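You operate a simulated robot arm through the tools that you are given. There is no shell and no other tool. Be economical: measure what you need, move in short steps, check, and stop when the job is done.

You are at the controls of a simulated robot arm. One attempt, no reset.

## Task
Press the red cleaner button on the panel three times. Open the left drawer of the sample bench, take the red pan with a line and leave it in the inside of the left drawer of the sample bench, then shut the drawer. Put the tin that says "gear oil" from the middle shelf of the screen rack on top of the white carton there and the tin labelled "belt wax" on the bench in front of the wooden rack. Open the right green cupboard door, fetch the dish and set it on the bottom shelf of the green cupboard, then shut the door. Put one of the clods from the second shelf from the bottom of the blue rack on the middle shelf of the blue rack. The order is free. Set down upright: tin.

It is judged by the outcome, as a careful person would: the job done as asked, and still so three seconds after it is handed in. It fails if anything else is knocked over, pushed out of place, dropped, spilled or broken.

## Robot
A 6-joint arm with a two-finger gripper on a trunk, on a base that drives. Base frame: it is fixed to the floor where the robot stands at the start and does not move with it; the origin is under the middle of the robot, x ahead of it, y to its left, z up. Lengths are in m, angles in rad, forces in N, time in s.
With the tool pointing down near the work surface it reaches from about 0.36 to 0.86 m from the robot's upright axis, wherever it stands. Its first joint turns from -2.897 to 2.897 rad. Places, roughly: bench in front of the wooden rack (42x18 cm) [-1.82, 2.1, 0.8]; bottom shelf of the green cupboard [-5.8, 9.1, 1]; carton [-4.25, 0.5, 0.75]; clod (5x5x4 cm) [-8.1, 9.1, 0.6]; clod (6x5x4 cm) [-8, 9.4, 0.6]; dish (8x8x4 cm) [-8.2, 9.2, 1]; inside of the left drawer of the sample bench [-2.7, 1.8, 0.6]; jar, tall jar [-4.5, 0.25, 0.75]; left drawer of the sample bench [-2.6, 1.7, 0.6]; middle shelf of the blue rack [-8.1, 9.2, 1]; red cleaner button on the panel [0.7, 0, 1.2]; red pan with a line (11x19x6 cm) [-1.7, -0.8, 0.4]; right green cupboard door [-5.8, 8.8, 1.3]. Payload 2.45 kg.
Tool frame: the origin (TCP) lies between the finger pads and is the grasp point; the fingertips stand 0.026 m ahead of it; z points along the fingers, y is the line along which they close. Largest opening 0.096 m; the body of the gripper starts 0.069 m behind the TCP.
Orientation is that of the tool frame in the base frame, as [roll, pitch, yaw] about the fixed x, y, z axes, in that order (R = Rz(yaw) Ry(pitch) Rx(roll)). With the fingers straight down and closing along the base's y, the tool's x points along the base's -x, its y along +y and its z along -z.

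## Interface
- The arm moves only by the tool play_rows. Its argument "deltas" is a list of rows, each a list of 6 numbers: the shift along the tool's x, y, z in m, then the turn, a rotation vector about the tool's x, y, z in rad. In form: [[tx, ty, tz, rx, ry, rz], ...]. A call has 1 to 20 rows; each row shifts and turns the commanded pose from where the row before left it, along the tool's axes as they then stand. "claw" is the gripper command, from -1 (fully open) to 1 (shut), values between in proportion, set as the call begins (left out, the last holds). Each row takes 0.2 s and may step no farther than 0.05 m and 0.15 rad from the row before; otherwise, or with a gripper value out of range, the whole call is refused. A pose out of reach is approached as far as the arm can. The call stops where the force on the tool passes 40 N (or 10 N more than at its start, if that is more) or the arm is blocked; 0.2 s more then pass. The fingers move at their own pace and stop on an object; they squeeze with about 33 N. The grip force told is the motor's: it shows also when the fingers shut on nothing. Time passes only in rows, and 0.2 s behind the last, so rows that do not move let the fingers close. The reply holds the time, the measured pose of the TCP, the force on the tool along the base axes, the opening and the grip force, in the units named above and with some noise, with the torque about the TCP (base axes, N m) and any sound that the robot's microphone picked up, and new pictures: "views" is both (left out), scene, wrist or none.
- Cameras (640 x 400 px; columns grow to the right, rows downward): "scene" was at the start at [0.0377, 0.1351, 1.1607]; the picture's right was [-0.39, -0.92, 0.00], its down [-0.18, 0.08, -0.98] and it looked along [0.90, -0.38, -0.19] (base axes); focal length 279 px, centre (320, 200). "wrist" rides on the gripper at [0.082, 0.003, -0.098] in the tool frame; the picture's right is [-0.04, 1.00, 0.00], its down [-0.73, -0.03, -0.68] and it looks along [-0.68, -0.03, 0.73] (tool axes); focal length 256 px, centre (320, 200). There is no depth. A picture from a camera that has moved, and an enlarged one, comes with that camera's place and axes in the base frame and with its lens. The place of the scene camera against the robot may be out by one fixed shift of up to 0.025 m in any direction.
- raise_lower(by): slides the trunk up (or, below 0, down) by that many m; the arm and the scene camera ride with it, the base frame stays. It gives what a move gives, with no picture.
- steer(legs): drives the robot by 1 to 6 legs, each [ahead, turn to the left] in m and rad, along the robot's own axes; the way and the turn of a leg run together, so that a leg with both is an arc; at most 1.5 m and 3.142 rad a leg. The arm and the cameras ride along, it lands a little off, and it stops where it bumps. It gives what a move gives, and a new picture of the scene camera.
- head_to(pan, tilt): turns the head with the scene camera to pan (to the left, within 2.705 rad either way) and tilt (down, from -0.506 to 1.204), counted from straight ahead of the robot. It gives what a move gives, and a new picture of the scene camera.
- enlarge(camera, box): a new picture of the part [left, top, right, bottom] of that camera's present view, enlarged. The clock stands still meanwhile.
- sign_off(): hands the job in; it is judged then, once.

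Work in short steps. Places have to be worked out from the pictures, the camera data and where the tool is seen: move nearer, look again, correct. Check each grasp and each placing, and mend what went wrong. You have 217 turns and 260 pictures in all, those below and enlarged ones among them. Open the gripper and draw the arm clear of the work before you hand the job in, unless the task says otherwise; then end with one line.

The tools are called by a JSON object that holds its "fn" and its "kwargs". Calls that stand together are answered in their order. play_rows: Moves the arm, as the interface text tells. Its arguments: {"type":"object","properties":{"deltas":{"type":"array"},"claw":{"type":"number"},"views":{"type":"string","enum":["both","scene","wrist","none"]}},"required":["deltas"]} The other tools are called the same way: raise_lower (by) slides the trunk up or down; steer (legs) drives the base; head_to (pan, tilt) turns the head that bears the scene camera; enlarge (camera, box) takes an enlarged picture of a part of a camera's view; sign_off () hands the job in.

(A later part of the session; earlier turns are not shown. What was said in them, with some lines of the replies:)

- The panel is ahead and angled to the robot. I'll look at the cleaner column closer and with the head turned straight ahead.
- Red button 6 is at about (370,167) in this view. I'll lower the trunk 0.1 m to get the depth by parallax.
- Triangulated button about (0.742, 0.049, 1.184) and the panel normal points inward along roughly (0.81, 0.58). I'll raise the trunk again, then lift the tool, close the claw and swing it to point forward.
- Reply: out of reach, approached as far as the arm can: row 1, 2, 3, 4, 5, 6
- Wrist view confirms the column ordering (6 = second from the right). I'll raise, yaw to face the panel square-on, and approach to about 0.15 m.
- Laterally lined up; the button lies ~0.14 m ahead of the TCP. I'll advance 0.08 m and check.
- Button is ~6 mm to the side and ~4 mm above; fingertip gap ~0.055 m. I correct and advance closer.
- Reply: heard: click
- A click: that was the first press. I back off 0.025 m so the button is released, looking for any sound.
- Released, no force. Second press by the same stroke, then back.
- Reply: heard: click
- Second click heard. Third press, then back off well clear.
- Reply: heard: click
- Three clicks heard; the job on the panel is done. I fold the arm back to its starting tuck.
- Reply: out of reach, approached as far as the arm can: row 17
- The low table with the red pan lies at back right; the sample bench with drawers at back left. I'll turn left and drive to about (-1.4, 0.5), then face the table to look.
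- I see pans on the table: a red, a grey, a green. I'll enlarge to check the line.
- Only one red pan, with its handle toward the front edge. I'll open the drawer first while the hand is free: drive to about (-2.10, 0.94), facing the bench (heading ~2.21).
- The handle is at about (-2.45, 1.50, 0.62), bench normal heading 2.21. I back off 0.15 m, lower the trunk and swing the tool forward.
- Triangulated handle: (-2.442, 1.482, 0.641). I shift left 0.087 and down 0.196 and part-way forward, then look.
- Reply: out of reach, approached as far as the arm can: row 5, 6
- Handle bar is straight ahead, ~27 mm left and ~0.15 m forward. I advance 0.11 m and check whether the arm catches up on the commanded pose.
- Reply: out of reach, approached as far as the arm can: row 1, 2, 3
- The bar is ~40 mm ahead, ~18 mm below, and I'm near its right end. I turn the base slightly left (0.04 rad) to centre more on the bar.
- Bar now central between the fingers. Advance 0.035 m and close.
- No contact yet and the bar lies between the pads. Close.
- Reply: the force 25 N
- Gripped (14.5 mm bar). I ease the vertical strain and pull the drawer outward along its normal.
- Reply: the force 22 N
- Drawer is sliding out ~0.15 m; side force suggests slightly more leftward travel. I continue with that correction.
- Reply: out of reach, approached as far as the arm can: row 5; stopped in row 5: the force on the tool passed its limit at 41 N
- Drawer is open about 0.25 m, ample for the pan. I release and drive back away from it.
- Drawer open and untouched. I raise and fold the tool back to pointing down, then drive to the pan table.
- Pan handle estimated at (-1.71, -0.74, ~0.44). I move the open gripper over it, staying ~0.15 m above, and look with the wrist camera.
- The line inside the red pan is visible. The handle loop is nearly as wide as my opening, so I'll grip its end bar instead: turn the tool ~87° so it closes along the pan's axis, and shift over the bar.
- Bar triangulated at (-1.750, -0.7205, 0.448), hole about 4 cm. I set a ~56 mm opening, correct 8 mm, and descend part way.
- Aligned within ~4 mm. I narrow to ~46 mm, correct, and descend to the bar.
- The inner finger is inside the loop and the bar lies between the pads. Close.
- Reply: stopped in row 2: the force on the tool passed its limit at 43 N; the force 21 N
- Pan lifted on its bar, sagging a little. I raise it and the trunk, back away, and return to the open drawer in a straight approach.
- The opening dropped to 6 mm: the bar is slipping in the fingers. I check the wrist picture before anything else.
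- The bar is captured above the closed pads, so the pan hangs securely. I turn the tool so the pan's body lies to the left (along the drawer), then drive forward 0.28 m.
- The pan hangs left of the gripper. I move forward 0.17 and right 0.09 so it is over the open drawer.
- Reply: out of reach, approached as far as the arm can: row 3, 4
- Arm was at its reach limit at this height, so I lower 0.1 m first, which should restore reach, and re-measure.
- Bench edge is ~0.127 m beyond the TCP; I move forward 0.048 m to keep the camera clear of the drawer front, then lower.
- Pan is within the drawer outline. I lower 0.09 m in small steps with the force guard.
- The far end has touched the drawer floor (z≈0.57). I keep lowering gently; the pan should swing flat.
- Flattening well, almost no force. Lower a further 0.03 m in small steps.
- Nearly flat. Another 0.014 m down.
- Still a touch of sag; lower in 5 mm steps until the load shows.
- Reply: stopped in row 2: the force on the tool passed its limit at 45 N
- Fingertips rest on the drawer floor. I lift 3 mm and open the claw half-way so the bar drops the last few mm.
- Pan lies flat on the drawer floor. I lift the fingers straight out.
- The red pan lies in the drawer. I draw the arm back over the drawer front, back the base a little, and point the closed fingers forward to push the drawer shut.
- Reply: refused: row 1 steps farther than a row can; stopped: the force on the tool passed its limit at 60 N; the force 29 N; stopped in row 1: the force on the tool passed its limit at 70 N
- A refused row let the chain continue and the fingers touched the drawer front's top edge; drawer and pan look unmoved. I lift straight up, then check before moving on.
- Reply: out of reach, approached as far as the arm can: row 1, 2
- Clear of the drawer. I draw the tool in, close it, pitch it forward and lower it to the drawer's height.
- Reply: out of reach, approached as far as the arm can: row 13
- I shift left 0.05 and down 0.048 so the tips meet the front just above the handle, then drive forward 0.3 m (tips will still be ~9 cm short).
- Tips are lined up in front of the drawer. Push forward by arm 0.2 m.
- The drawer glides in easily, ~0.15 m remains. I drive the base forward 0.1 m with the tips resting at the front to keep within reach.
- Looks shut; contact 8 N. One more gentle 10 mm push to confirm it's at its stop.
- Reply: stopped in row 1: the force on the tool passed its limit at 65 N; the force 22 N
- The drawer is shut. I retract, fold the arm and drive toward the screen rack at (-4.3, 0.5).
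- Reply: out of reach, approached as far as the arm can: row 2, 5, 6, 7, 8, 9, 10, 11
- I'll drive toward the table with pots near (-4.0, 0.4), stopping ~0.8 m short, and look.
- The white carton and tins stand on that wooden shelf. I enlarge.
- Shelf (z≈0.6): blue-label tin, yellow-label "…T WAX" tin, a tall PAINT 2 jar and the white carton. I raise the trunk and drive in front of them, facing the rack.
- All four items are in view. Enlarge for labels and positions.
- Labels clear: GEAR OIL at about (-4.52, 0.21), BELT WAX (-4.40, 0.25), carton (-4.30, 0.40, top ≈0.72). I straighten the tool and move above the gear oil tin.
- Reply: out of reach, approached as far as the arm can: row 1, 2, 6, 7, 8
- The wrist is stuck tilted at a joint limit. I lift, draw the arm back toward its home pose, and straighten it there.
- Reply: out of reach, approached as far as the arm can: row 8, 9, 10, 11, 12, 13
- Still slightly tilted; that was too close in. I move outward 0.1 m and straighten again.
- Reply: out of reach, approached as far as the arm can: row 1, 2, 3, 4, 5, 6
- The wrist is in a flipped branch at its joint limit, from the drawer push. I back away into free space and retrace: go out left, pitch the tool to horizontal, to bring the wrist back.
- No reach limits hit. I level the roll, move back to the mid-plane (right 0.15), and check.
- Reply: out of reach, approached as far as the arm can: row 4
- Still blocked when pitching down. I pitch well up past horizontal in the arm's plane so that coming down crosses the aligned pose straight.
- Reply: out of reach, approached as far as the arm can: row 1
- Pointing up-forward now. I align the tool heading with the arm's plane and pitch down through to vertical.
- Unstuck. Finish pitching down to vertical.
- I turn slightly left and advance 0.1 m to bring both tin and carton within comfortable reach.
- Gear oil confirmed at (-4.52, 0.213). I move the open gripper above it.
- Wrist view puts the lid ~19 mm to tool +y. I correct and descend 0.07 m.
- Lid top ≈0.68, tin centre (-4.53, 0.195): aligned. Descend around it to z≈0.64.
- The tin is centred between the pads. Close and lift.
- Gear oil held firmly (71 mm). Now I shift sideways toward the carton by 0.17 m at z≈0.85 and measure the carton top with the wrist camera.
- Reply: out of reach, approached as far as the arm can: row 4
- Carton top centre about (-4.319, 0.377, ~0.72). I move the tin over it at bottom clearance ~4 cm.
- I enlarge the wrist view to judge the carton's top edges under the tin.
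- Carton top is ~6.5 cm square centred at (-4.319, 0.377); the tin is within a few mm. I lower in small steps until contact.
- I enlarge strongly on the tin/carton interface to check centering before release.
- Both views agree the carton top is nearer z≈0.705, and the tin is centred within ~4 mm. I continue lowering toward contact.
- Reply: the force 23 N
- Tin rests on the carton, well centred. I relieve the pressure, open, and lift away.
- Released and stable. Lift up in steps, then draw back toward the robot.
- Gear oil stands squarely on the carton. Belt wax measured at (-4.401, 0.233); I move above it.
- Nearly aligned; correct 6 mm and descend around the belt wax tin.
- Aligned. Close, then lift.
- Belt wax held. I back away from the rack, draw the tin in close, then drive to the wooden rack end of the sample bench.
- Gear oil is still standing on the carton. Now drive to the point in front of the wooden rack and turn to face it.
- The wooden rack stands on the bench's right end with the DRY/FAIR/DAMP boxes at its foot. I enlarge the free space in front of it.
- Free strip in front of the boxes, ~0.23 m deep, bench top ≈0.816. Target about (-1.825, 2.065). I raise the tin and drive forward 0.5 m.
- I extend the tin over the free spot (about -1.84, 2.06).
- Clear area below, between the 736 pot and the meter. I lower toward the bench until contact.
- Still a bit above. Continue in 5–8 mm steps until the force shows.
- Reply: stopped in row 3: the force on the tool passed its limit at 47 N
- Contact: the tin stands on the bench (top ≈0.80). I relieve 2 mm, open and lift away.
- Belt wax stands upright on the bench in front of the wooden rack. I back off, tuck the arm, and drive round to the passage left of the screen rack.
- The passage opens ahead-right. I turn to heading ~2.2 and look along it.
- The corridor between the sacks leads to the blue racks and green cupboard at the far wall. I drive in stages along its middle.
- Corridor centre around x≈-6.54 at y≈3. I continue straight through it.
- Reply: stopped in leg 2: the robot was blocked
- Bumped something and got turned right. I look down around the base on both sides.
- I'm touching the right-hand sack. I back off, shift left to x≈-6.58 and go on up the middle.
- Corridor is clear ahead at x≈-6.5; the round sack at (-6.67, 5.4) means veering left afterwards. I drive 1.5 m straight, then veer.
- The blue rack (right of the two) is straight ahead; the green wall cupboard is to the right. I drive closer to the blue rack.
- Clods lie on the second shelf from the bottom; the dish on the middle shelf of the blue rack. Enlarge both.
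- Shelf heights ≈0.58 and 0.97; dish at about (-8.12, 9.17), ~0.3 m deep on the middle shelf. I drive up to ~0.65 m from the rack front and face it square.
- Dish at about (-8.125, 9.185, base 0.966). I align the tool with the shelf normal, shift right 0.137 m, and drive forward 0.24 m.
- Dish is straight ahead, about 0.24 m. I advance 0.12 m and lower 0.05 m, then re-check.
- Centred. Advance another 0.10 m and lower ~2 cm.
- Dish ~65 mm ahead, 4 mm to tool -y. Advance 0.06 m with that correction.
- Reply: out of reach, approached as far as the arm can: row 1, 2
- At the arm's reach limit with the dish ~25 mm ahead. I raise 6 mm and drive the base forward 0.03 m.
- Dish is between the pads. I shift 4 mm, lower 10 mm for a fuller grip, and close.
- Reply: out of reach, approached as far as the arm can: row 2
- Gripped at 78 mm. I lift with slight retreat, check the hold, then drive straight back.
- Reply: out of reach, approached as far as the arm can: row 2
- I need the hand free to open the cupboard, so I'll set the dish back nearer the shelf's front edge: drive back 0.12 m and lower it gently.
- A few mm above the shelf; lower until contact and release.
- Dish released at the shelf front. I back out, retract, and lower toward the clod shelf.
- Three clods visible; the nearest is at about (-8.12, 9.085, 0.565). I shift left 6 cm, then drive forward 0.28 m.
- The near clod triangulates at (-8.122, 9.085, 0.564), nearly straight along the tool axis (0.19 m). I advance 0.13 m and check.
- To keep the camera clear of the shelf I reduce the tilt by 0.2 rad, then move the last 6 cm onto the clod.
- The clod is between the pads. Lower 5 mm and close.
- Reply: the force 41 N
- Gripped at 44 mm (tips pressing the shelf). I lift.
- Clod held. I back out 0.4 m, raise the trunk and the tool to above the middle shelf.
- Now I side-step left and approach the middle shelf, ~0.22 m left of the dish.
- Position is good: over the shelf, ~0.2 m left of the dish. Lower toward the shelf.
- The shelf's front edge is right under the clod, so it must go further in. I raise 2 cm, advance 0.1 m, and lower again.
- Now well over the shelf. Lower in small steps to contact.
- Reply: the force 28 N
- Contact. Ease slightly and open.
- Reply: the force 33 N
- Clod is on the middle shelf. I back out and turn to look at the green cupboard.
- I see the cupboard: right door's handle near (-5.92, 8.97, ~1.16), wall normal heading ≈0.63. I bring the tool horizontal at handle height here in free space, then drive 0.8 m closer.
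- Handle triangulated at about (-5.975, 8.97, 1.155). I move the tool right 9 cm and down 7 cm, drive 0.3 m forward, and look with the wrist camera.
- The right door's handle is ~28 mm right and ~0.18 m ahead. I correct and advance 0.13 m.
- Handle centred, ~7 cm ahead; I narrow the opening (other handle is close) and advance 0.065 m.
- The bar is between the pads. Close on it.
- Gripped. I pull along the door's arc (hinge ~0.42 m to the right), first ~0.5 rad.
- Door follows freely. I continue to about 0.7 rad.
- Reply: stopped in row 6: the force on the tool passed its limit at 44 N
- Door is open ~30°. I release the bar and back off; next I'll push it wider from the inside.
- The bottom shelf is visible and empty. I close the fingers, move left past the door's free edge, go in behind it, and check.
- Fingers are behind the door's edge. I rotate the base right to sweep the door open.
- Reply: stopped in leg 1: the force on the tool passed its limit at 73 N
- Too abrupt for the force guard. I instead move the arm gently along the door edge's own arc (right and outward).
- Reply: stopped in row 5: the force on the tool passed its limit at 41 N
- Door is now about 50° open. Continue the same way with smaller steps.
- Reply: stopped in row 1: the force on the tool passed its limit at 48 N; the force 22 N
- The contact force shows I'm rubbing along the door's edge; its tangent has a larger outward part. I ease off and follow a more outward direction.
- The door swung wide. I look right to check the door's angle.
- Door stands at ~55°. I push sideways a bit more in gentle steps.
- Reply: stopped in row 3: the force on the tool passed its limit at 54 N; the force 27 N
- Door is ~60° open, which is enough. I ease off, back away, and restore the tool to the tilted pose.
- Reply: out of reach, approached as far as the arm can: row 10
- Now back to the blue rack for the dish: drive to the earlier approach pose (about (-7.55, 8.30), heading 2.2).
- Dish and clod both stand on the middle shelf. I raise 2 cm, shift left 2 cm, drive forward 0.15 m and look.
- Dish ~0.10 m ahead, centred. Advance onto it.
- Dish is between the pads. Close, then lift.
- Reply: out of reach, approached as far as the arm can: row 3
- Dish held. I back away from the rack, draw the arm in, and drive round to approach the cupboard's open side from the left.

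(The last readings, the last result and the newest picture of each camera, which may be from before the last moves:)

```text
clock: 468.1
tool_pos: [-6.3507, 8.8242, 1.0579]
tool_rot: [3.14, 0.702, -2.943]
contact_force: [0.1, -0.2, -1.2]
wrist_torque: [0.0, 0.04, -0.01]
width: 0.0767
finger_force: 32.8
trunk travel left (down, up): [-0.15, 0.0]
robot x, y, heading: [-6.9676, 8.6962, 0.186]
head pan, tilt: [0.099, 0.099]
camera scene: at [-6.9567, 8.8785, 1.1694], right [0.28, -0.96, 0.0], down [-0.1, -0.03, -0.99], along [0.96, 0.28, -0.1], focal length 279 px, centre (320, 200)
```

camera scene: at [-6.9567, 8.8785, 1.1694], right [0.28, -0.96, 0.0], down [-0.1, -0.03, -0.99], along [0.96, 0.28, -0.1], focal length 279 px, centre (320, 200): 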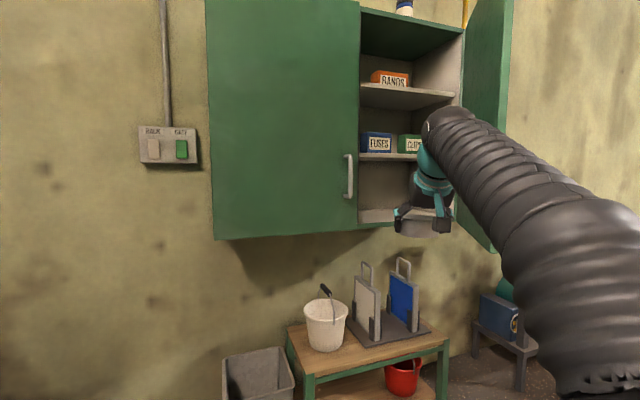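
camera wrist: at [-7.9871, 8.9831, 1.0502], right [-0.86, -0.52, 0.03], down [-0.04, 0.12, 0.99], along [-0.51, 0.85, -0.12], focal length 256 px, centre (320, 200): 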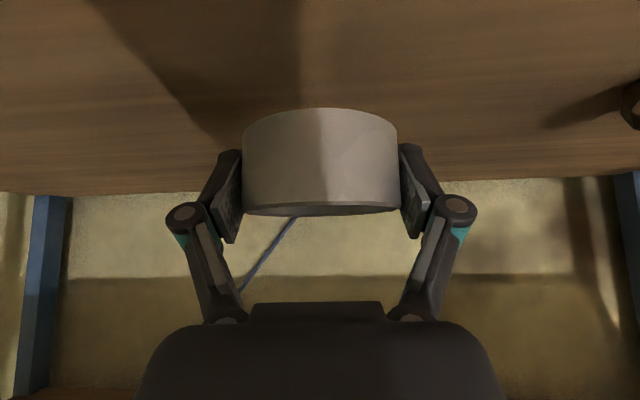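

Approach looks good: open compartment ahead, door on the right clear. I drive forward 0.40 m and check.

{"fn": "steer", "kwargs": {"legs": [[0.4, 0]]}}

{"fn": "play_rows", "kwargs": {"deltas": [[0, 0, 0, 0, 0, 0]], "views": "wrist"}}

```text
clock: 470.6
tool_pos: [-5.9545, 8.8957, 1.0593]
tool_rot: [-3.141, 0.702, -2.946]
contact_force: [-0.6, -0.6, 0.0]
wrist_torque: [0.01, -0.03, -0.01]
width: 0.0765
finger_force: 32.7
trunk travel left (down, up): [-0.15, 0.0]
robot x, y, heading: [-6.5735, 8.7692, 0.179]
head pan, tilt: [0.099, 0.099]
camera scene: at [-6.5602, 8.9521, 1.1694], right [0.28, -0.96, 0.0], down [-0.1, -0.03, -0.99], along [0.96, 0.28, -0.1], focal length 279 px, centre (320, 200)
```

scene: 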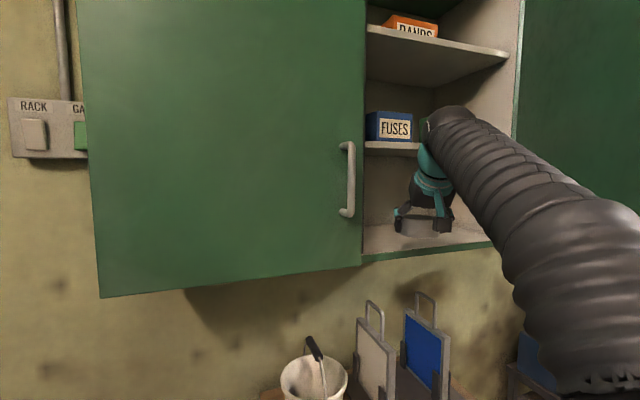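

```text
clock: 471.1
tool_pos: [-5.9541, 8.8961, 1.0585]
tool_rot: [-3.141, 0.703, -2.947]
contact_force: [0.2, 0.9, -0.4]
wrist_torque: [0.0, 0.02, -0.01]
width: 0.0768
finger_force: 32.9
trunk travel left (down, up): [-0.15, 0.0]
robot x, y, heading: [-6.5716, 8.7694, 0.181]
head pan, tilt: [0.099, 0.099]
camera wrist: at [-6.0786, 8.8741, 1.0806], right [-0.16, 0.99, 0.03], down [0.12, -0.01, 0.99], along [0.98, 0.17, -0.12], focal length 256 px, centre (320, 200)
```

wrist: 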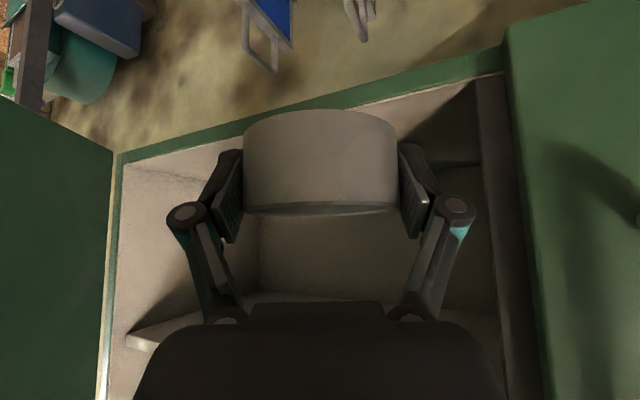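

The cupboard floor edge is ~7 cm ahead of the dish. I drive forward 0.10 m and extend 0.07 m.

{"fn": "steer", "kwargs": {"legs": [[0.1, 0]]}}

{"fn": "play_rows", "kwargs": {"deltas": [[-0.0267, 0, 0.0226, 0, 0, 0], [-0.0267, 0, 0.0226, 0, 0, 0]], "views": "wrist"}}

```text
clock: 472.2
tool_pos: [-5.8539, 8.913, 1.0579]
tool_rot: [-3.141, 0.705, -2.945]
contact_force: [-0.4, -0.6, -0.6]
wrist_torque: [-0.01, -0.04, -0.03]
width: 0.0763
finger_force: 32.7
trunk travel left (down, up): [-0.15, 0.0]
robot x, y, heading: [-6.4733, 8.7831, 0.181]
head pan, tilt: [0.099, 0.099]
camera scene: at [-6.4608, 8.9704, 1.1694], right [0.28, -0.96, 0.0], down [-0.1, -0.03, -0.99], along [0.96, 0.28, -0.1], focal length 279 px, centre (320, 200)
```

scene: 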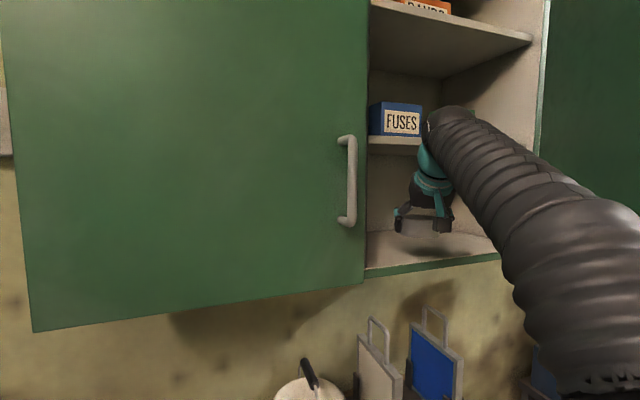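

```text
clock: 472.8
tool_pos: [-5.7869, 8.9266, 1.058]
tool_rot: [3.141, 0.706, -2.946]
contact_force: [-0.7, -0.7, 0.0]
wrist_torque: [0.01, -0.02, 0.0]
width: 0.0765
finger_force: 32.6
trunk travel left (down, up): [-0.15, 0.0]
robot x, y, heading: [-6.4704, 8.7864, 0.183]
head pan, tilt: [0.099, 0.099]
camera wrist: at [-5.9118, 8.9062, 1.0808], right [-0.16, 0.99, 0.03], down [0.12, -0.01, 0.99], along [0.98, 0.17, -0.12], focal length 256 px, centre (320, 200)
```

wrist: 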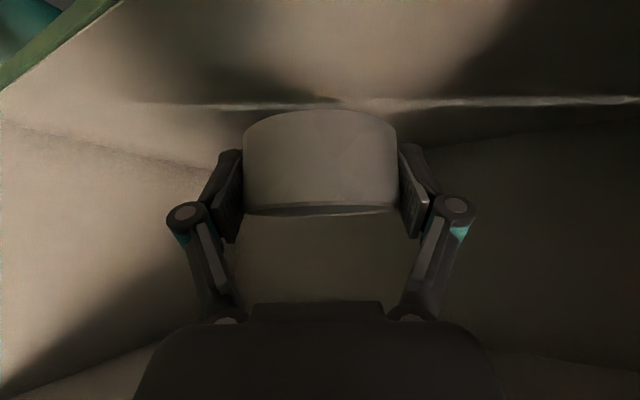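

Dish is inside above the bottom shelf. Lower it gently to contact.

{"fn": "play_rows", "kwargs": {"deltas": [[0.013, 0, 0.0152, 0, 0, 0], [0.0065, 0, 0.0076, 0, 0, 0], [0.0052, 0, 0.0061, 0, 0, 0]], "views": "wrist"}}

```text
clock: 473.6
tool_pos: [-5.7872, 8.927, 1.0191]
tool_rot: [3.142, 0.703, -2.945]
contact_force: [-0.3, 0.0, -0.8]
wrist_torque: [0.01, -0.03, 0.0]
width: 0.0765
finger_force: 32.9
trunk travel left (down, up): [-0.15, 0.0]
robot x, y, heading: [-6.4724, 8.788, 0.184]
head pan, tilt: [0.099, 0.099]
camera wrist: at [-5.911, 8.9063, 1.042], right [-0.16, 0.99, 0.03], down [0.12, -0.01, 0.99], along [0.98, 0.17, -0.12], focal length 256 px, centre (320, 200)
```

wrist: 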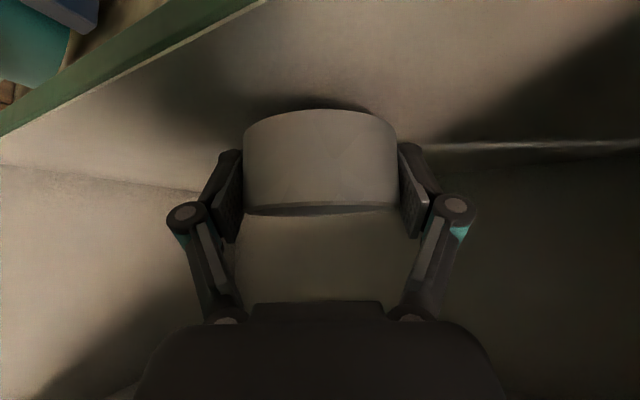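

{"fn": "play_rows", "kwargs": {"deltas": [[0.0033, 0, 0.0038, 0, 0, 0], [0.0026, 0, 0.003, 0, 0, 0], [0.002, 0, 0.0023, 0, 0, 0]], "views": "none"}}

```text
clock: 474.4
tool_pos: [-5.7872, 8.9276, 1.0079]
tool_rot: [-3.141, 0.703, -2.945]
contact_force: [0.7, 0.6, -0.1]
wrist_torque: [-0.01, 0.01, -0.01]
width: 0.0762
finger_force: 33.2
trunk travel left (down, up): [-0.15, 0.0]
robot x, y, heading: [-6.4758, 8.7862, 0.186]
head pan, tilt: [0.099, 0.099]
```

Still no contact; continue in 3 mm steps.

{"fn": "play_rows", "kwargs": {"deltas": [[0.002, 0, 0.0023, 0, 0, 0], [0.002, 0, 0.0023, 0, 0, 0], [0.002, 0, 0.0023, 0, 0, 0]], "views": "wrist"}}

```text
clock: 475.2
tool_pos: [-5.7879, 8.928, 0.9992]
tool_rot: [3.141, 0.702, -2.948]
contact_force: [0.2, 0.2, -0.8]
wrist_torque: [-0.02, 0.0, 0.02]
width: 0.0765
finger_force: 33.4
trunk travel left (down, up): [-0.15, 0.0]
robot x, y, heading: [-6.4729, 8.7857, 0.18]
head pan, tilt: [0.099, 0.099]
camera wrist: at [-5.9113, 8.906, 1.0217], right [-0.16, 0.99, 0.03], down [0.12, -0.01, 0.99], along [0.98, 0.17, -0.12], focal length 256 px, centre (320, 200)
```

wrist: 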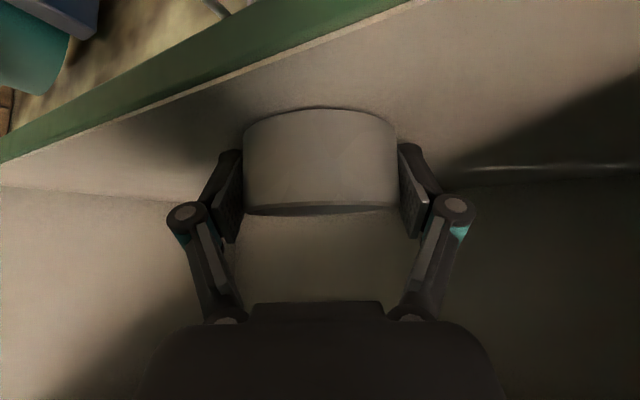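

{"fn": "play_rows", "kwargs": {"deltas": [[0.002, 0, 0.0023, 0, 0, 0], [0.002, 0, 0.0023, 0, 0, 0], [0.002, 0, 0.0023, 0, 0, 0], [0.002, 0, 0.0023, 0, 0, 0]], "views": "none"}}

```text
clock: 476.3
tool_pos: [-5.7877, 8.9269, 0.9937]
tool_rot: [-3.141, 0.721, -2.946]
contact_force: [0.4, 0.6, 12.6]
wrist_torque: [-0.11, 0.32, -0.02]
width: 0.0764
finger_force: 32.9
trunk travel left (down, up): [-0.15, 0.0]
robot x, y, heading: [-6.4731, 8.7866, 0.184]
head pan, tilt: [0.099, 0.099]
stopped in row 4: the force on the tool passed its limit at 42 N (the readings are from after the stop); the commanded pose is now the measured one
```

Contact with the shelf. Ease 1.5 mm, open, and withdraw straight back.

{"fn": "play_rows", "kwargs": {"deltas": [[-0.001, 0, -0.0011, 0, 0, 0], [0, 0, 0, 0, 0, 0], [0, 0, 0, 0, 0, 0], [0, 0, 0, 0, 0, 0]], "claw": -1, "views": "wrist"}}

```text
clock: 477.3
tool_pos: [-5.787, 8.9276, 0.9942]
tool_rot: [-3.14, 0.717, -2.946]
contact_force: [0.3, 0.6, 0.0]
wrist_torque: [-0.02, 0.01, 0.0]
width: 0.0959
finger_force: 0.0
trunk travel left (down, up): [-0.15, 0.0]
robot x, y, heading: [-6.4717, 8.79, 0.185]
head pan, tilt: [0.099, 0.099]
camera wrist: at [-5.9117, 8.9063, 1.0145], right [-0.17, 0.99, 0.03], down [0.11, -0.01, 0.99], along [0.98, 0.17, -0.11], focal length 256 px, centre (320, 200)
```

wrist: 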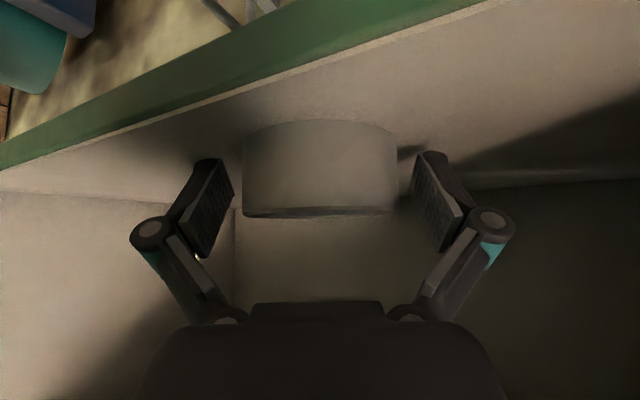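

Dish stands on the bottom shelf. I withdraw the arm straight out by driving back 0.45 m.

{"fn": "steer", "kwargs": {"legs": [[-0.45, 0]]}}

```text
clock: 480.1
tool_pos: [-6.236, 8.8458, 0.9937]
tool_rot: [-3.141, 0.716, -2.946]
contact_force: [0.6, -0.2, -0.9]
wrist_torque: [-0.02, -0.03, 0.0]
width: 0.0956
finger_force: 0.1
trunk travel left (down, up): [-0.15, 0.0]
robot x, y, heading: [-6.9222, 8.7054, 0.185]
head pan, tilt: [0.099, 0.099]
camera scene: at [-6.9091, 8.8876, 1.1694], right [0.28, -0.96, 0.0], down [-0.1, -0.03, -0.99], along [0.96, 0.28, -0.1], focal length 279 px, centre (320, 200)
```

scene: 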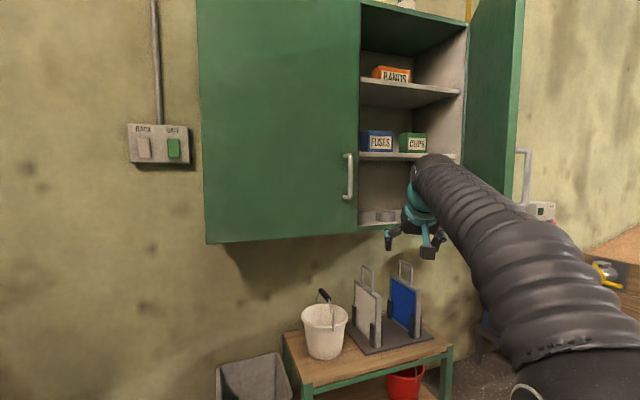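

Dish is on the shelf and the hand is out. To close the door I need to be on its outer side: I back up, bring the closed fingers horizontal, and drive round to the right.

{"fn": "steer", "kwargs": {"legs": [[-0.25, 0]]}}

{"fn": "play_rows", "kwargs": {"deltas": [[0.03, 0, -0.03, 0, -0.13, 0], [0.02, 0, -0.035, 0, -0.13, 0], [0, 0, -0.04, 0, -0.13, 0], [0, 0, -0.04, 0, -0.13, 0], [-0.02, 0, -0.03, 0, -0.13, 0], [-0.03, 0, -0.03, 0, -0.13, 0], [-0.03, 0, 0, 0, -0.07, 0]], "claw": 1, "views": "none"}}

{"fn": "steer", "kwargs": {"legs": [[0, -0.82], [0.78, 0], [0, 1.262]]}}

{"fn": "head_to", "kwargs": {"pan": 0.0, "tilt": 0.0}}

```text
clock: 481.9
tool_pos: [-6.4834, 8.7967, 0.9942]
tool_rot: [-3.141, 0.714, -2.949]
contact_force: [0.3, 0.3, 0.8]
wrist_torque: [0.0, 0.0, -0.01]
width: 0.096
finger_force: 0.1
trunk travel left (down, up): [-0.15, 0.0]
robot x, y, heading: [-7.1693, 8.6556, 0.179]
head pan, tilt: [0.099, 0.099]
camera scene: at [-7.1559, 8.8423, 1.1694], right [0.27, -0.96, 0.0], down [-0.1, -0.03, -0.99], along [0.96, 0.27, -0.1], focal length 279 px, centre (320, 200)
```

scene: 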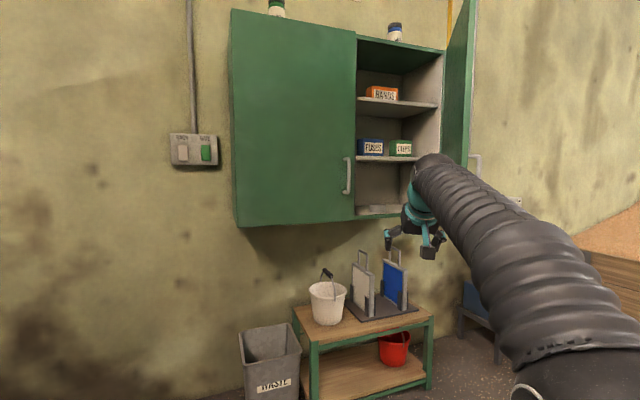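

```text
clock: 483.5
tool_pos: [-6.675, 8.7608, 1.1395]
tool_rot: [3.019, 1.566, -3.072]
contact_force: [0.3, -0.7, -0.2]
wrist_torque: [0.01, -0.01, -0.01]
width: 0.0
finger_force: 28.6
trunk travel left (down, up): [-0.15, 0.0]
robot x, y, heading: [-7.1691, 8.6607, 0.173]
head pan, tilt: [0.099, 0.099]
```

```text
clock: 492.9
tool_pos: [-6.1409, 8.4972, 1.1389]
tool_rot: [3.078, 1.566, -2.586]
contact_force: [-1.1, 0.4, 0.6]
wrist_torque: [0.0, 0.01, -0.02]
width: 0.0001
finger_force: 28.3
trunk travel left (down, up): [-0.15, 0.0]
robot x, y, heading: [-6.5493, 8.2003, 0.607]
head pan, tilt: [0.099, 0.099]
camera scene: at [-6.6059, 8.3683, 1.1695], right [0.65, -0.76, 0.0], down [-0.08, -0.06, -1.0], along [0.76, 0.65, -0.1], focal length 279 px, centre (320, 200)
```

scene: 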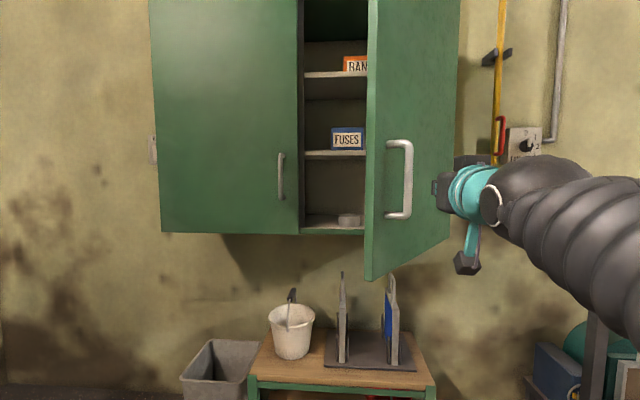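

```text
clock: 493.5
tool_pos: [-6.1406, 8.4976, 1.1393]
tool_rot: [3.077, 1.565, -2.584]
contact_force: [-0.6, 0.8, 0.3]
wrist_torque: [0.01, 0.01, 0.0]
width: 0.0
finger_force: 28.5
trunk travel left (down, up): [-0.15, 0.0]
robot x, y, heading: [-6.5488, 8.196, 0.607]
head pan, tilt: [0.0, 0.0]
camera scene: at [-6.602, 8.36, 1.1785], right [0.57, -0.82, 0.0], down [0.0, 0.0, -1.0], along [0.82, 0.57, 0.0], focal length 279 px, centre (320, 200)
```

scene: 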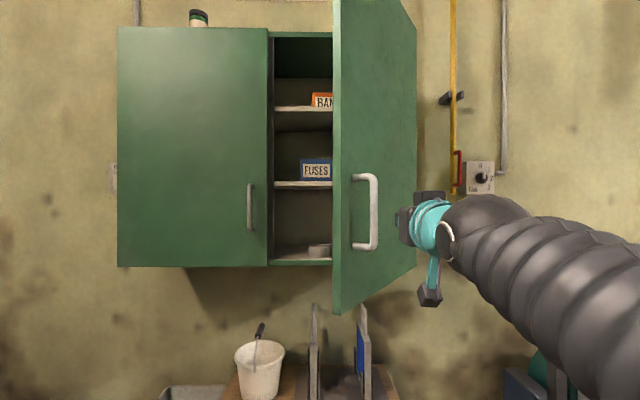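

Door at ~55°, tool to its right. I move the fingertips forward beside the handle, then push left and inward along the closing arc.

{"fn": "play_rows", "kwargs": {"deltas": [[0, 0, 0.035, 0, 0, 0], [0, 0, 0.035, 0, 0, 0], [0, 0, 0.035, 0, 0, 0], [0, 0.02, 0, 0, 0, 0], [0, 0.018, 0.012, 0, 0, 0], [0, 0.018, 0.014, 0, 0, 0], [0, 0.018, 0.016, 0, 0, 0], [0, 0.018, 0.016, 0, 0, 0], [0, 0.016, 0.018, 0, 0, 0]], "views": "scene"}}

```text
clock: 495.5
tool_pos: [-6.0572, 8.6911, 1.139]
tool_rot: [3.021, 1.566, -2.641]
contact_force: [-0.4, -0.5, -0.5]
wrist_torque: [-0.01, 0.02, 0.01]
width: 0.0
finger_force: 28.0
trunk travel left (down, up): [-0.15, 0.0]
robot x, y, heading: [-6.549, 8.1978, 0.611]
head pan, tilt: [0.0, 0.0]
camera scene: at [-6.6021, 8.3598, 1.1785], right [0.57, -0.82, 0.0], down [0.0, 0.0, -1.0], along [0.82, 0.57, 0.0], focal length 279 px, centre (320, 200)
```

scene: 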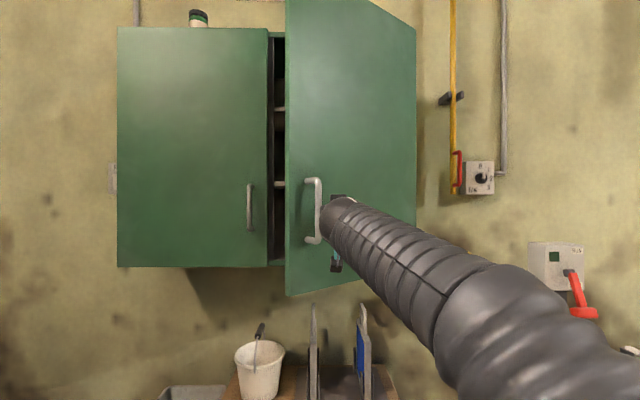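

Closing well (~30° left). Continue forward with the arm, then finish with the base.

{"fn": "play_rows", "kwargs": {"deltas": [[0, 0.012, 0.02, 0, 0, 0], [0, 0.01, 0.022, 0, 0, 0], [0, 0.008, 0.024, 0, 0, 0]], "views": "none"}}

{"fn": "steer", "kwargs": {"legs": [[0.08, 0]]}}

```text
clock: 496.3
tool_pos: [-6.0194, 8.7537, 1.14]
tool_rot: [-3.128, 1.567, -2.505]
contact_force: [-1.0, -0.2, -0.4]
wrist_torque: [-0.04, 0.03, 0.02]
width: 0.0
finger_force: 28.3
trunk travel left (down, up): [-0.15, 0.0]
robot x, y, heading: [-6.548, 8.2004, 0.605]
head pan, tilt: [0.0, 0.0]
```

```text
clock: 497.4
tool_pos: [-5.9527, 8.7989, 1.1393]
tool_rot: [3.099, 1.567, -2.564]
contact_force: [-0.4, -0.1, 0.6]
wrist_torque: [0.02, -0.03, -0.02]
width: 0.0
finger_force: 28.4
trunk travel left (down, up): [-0.15, 0.0]
robot x, y, heading: [-6.48, 8.2455, 0.607]
head pan, tilt: [0.0, 0.0]
camera scene: at [-6.5349, 8.4067, 1.1785], right [0.57, -0.82, 0.0], down [0.0, 0.0, -1.0], along [0.82, 0.57, 0.0], focal length 279 px, centre (320, 200)
```

scene: 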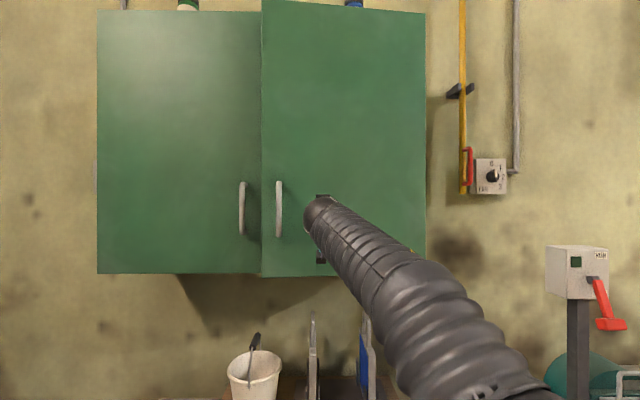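

Nearly shut (~0.2 rad). Drive 0.05 m, then a final guarded arm push.

{"fn": "steer", "kwargs": {"legs": [[0.05, 0]]}}

{"fn": "play_rows", "kwargs": {"deltas": [[0, 0.004, 0.012, 0, 0, 0], [0, 0.002, 0.012, 0, 0, 0], [0, 0, 0.012, 0, 0, 0], [0, 0, 0.01, 0, 0, 0]], "views": "scene"}}

```text
clock: 498.3
tool_pos: [-5.9116, 8.8285, 1.1396]
tool_rot: [3.118, 1.564, -2.543]
contact_force: [0.0, 1.0, 0.4]
wrist_torque: [-0.03, 0.02, 0.0]
width: 0.0
finger_force: 28.6
trunk travel left (down, up): [-0.15, 0.0]
robot x, y, heading: [-6.4428, 8.2749, 0.608]
head pan, tilt: [0.0, 0.0]
camera scene: at [-6.4934, 8.4355, 1.1785], right [0.57, -0.82, 0.0], down [0.0, 0.0, -1.0], along [0.82, 0.57, 0.0], focal length 279 px, centre (320, 200)
```

scene: 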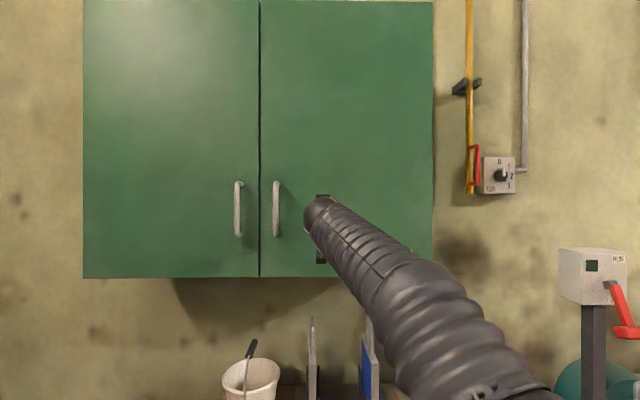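

```text
clock: 499.3
tool_pos: [-5.8768, 8.861, 1.1391]
tool_rot: [2.978, 1.567, -2.684]
contact_force: [0.9, -0.1, 0.9]
wrist_torque: [0.0, 0.03, 0.02]
width: 0.0
finger_force: 28.6
trunk travel left (down, up): [-0.15, 0.0]
robot x, y, heading: [-6.4377, 8.2763, 0.606]
head pan, tilt: [0.0, 0.0]
camera scene: at [-6.4935, 8.4354, 1.1785], right [0.57, -0.82, 0.0], down [0.0, 0.0, -1.0], along [0.82, 0.57, 0.0], focal length 279 px, centre (320, 200)
```

scene: 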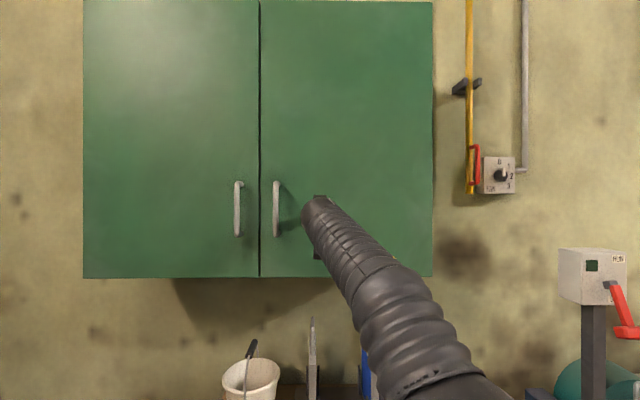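

The door looks flush. One more guarded 10 mm push to confirm it is at its stop.

{"fn": "play_rows", "kwargs": {"deltas": [[0, 0, 0.008, 0, 0, 0], [0, 0, 0.006, 0, 0, 0]], "views": "none"}}

{"fn": "enlarge", "kwargs": {"camera": "scene", "box": [200, 0, 460, 290]}}

```text
clock: 499.9
tool_pos: [-5.8719, 8.8642, 1.1404]
tool_rot: [2.949, 1.56, -2.719]
contact_force: [-17.1, -16.7, -8.1]
wrist_torque: [0.07, -0.01, -0.05]
width: 0.006
finger_force: 28.3
trunk travel left (down, up): [-0.15, 0.0]
robot x, y, heading: [-6.4434, 8.2769, 0.608]
head pan, tilt: [0.0, 0.0]
stopped in row 2: the force on the tool passed its limit at 58 N (the readings are from after the stop); the commanded pose is now the measured one
```

```text
1.38 times, centred on (330, 145) of scene
camera zoom: at [-6.4951, 8.4341, 1.1785], right [0.57, -0.82, 0.0], down [0.0, 0.0, -1.0], along [0.82, 0.57, 0.0], focal length 384 px, centre (306, 276)
```

zoom: 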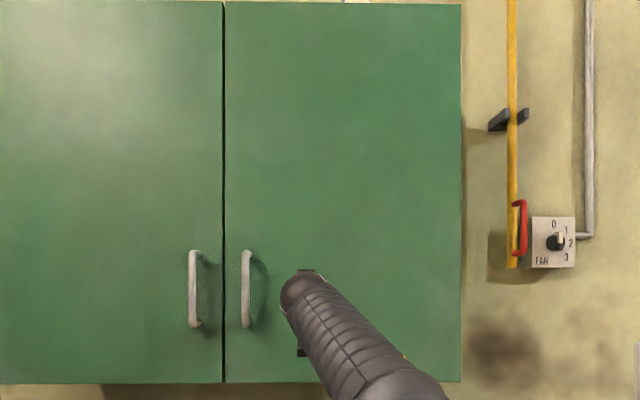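

The door is firmly shut. I back away, open the gripper and take a last look at cupboard and rack.

{"fn": "steer", "kwargs": {"legs": [[-0.6, 0]]}}

{"fn": "play_rows", "kwargs": {"deltas": [[0, -0.04, -0.03, 0, 0, 0], [0, -0.04, -0.03, 0, 0, 0], [0, 0, 0, 0, 0, 0]], "claw": -1, "views": "none"}}

{"fn": "head_to", "kwargs": {"pan": 1.8, "tilt": 0.2}}

```text
clock: 503.3
tool_pos: [-6.369, 8.5232, 1.1394]
tool_rot: [3.028, 1.56, -2.624]
contact_force: [-0.8, -0.6, 0.1]
wrist_torque: [-0.01, 0.04, 0.01]
width: 0.0001
finger_force: 28.4
trunk travel left (down, up): [-0.15, 0.0]
robot x, y, heading: [-6.9337, 7.9262, 0.62]
head pan, tilt: [0.0, 0.0]
camera scene: at [-6.9898, 8.0865, 1.1785], right [0.58, -0.81, 0.0], down [0.0, 0.0, -1.0], along [0.81, 0.58, 0.0], focal length 279 px, centre (320, 200)
```

scene: 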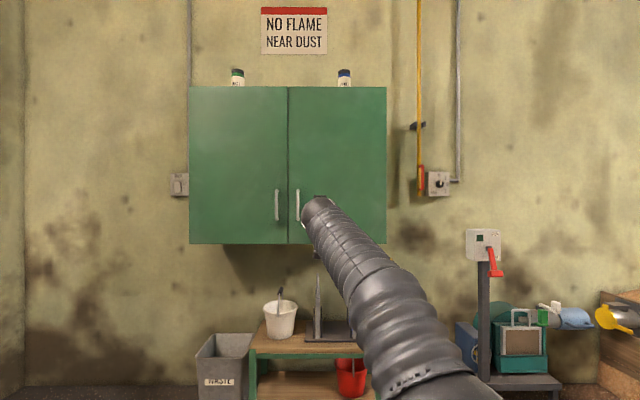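

```text
clock: 504.1
tool_pos: [-6.372, 8.4235, 1.1394]
tool_rot: [2.988, 1.56, -2.664]
contact_force: [-0.3, 0.7, -0.2]
wrist_torque: [0.0, 0.03, -0.02]
width: 0.0961
finger_force: 0.1
trunk travel left (down, up): [-0.15, 0.0]
robot x, y, heading: [-6.9342, 7.9277, 0.619]
head pan, tilt: [0.0, 0.0]
```

```text
clock: 505.9
tool_pos: [-6.3724, 8.4239, 1.1398]
tool_rot: [3.022, 1.561, -2.632]
contact_force: [-0.1, 0.5, -0.1]
wrist_torque: [0.03, -0.03, -0.01]
width: 0.0962
finger_force: 0.0
trunk travel left (down, up): [-0.15, 0.0]
robot x, y, heading: [-6.9307, 7.9257, 0.616]
head pan, tilt: [1.799, 0.201]
camera scene: at [-7.1329, 8.0961, 1.1601], right [0.66, 0.75, 0.0], down [0.15, -0.13, -0.98], along [-0.73, 0.65, -0.2], focal length 279 px, centre (320, 200)
```

scene: 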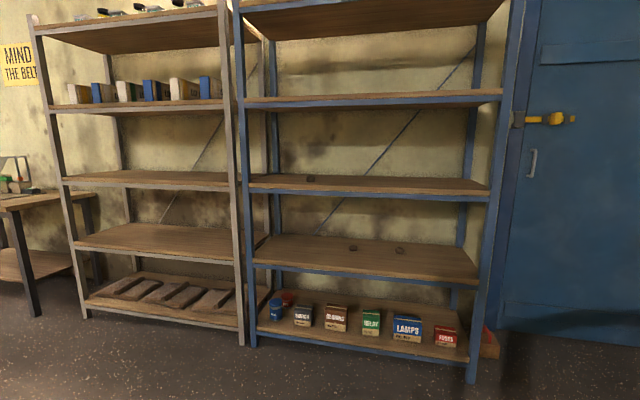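

Both cupboard doors are shut, one clod rests on the blue rack's middle shelf, and the gripper is open and clear. I hand the job in.

{"fn": "sign_off", "kwargs": {}}

```text
The job is handed in.
```

I did all the tasks and handed the job in. The three button presses each clicked, both tins stand upright in their places, and the clod rests on the blue rack's middle shelf. The red pan is in the left drawer and the dish is on the green cupboard's bottom shelf; drawer and door were pushed firmly shut. Two contacts may count against it: the base touched the right-hand sack in the corridor once, and the fingers touched the top edge of the open drawer once. Nothing looked moved at the drawer, but I did not check whether the sack shifted.
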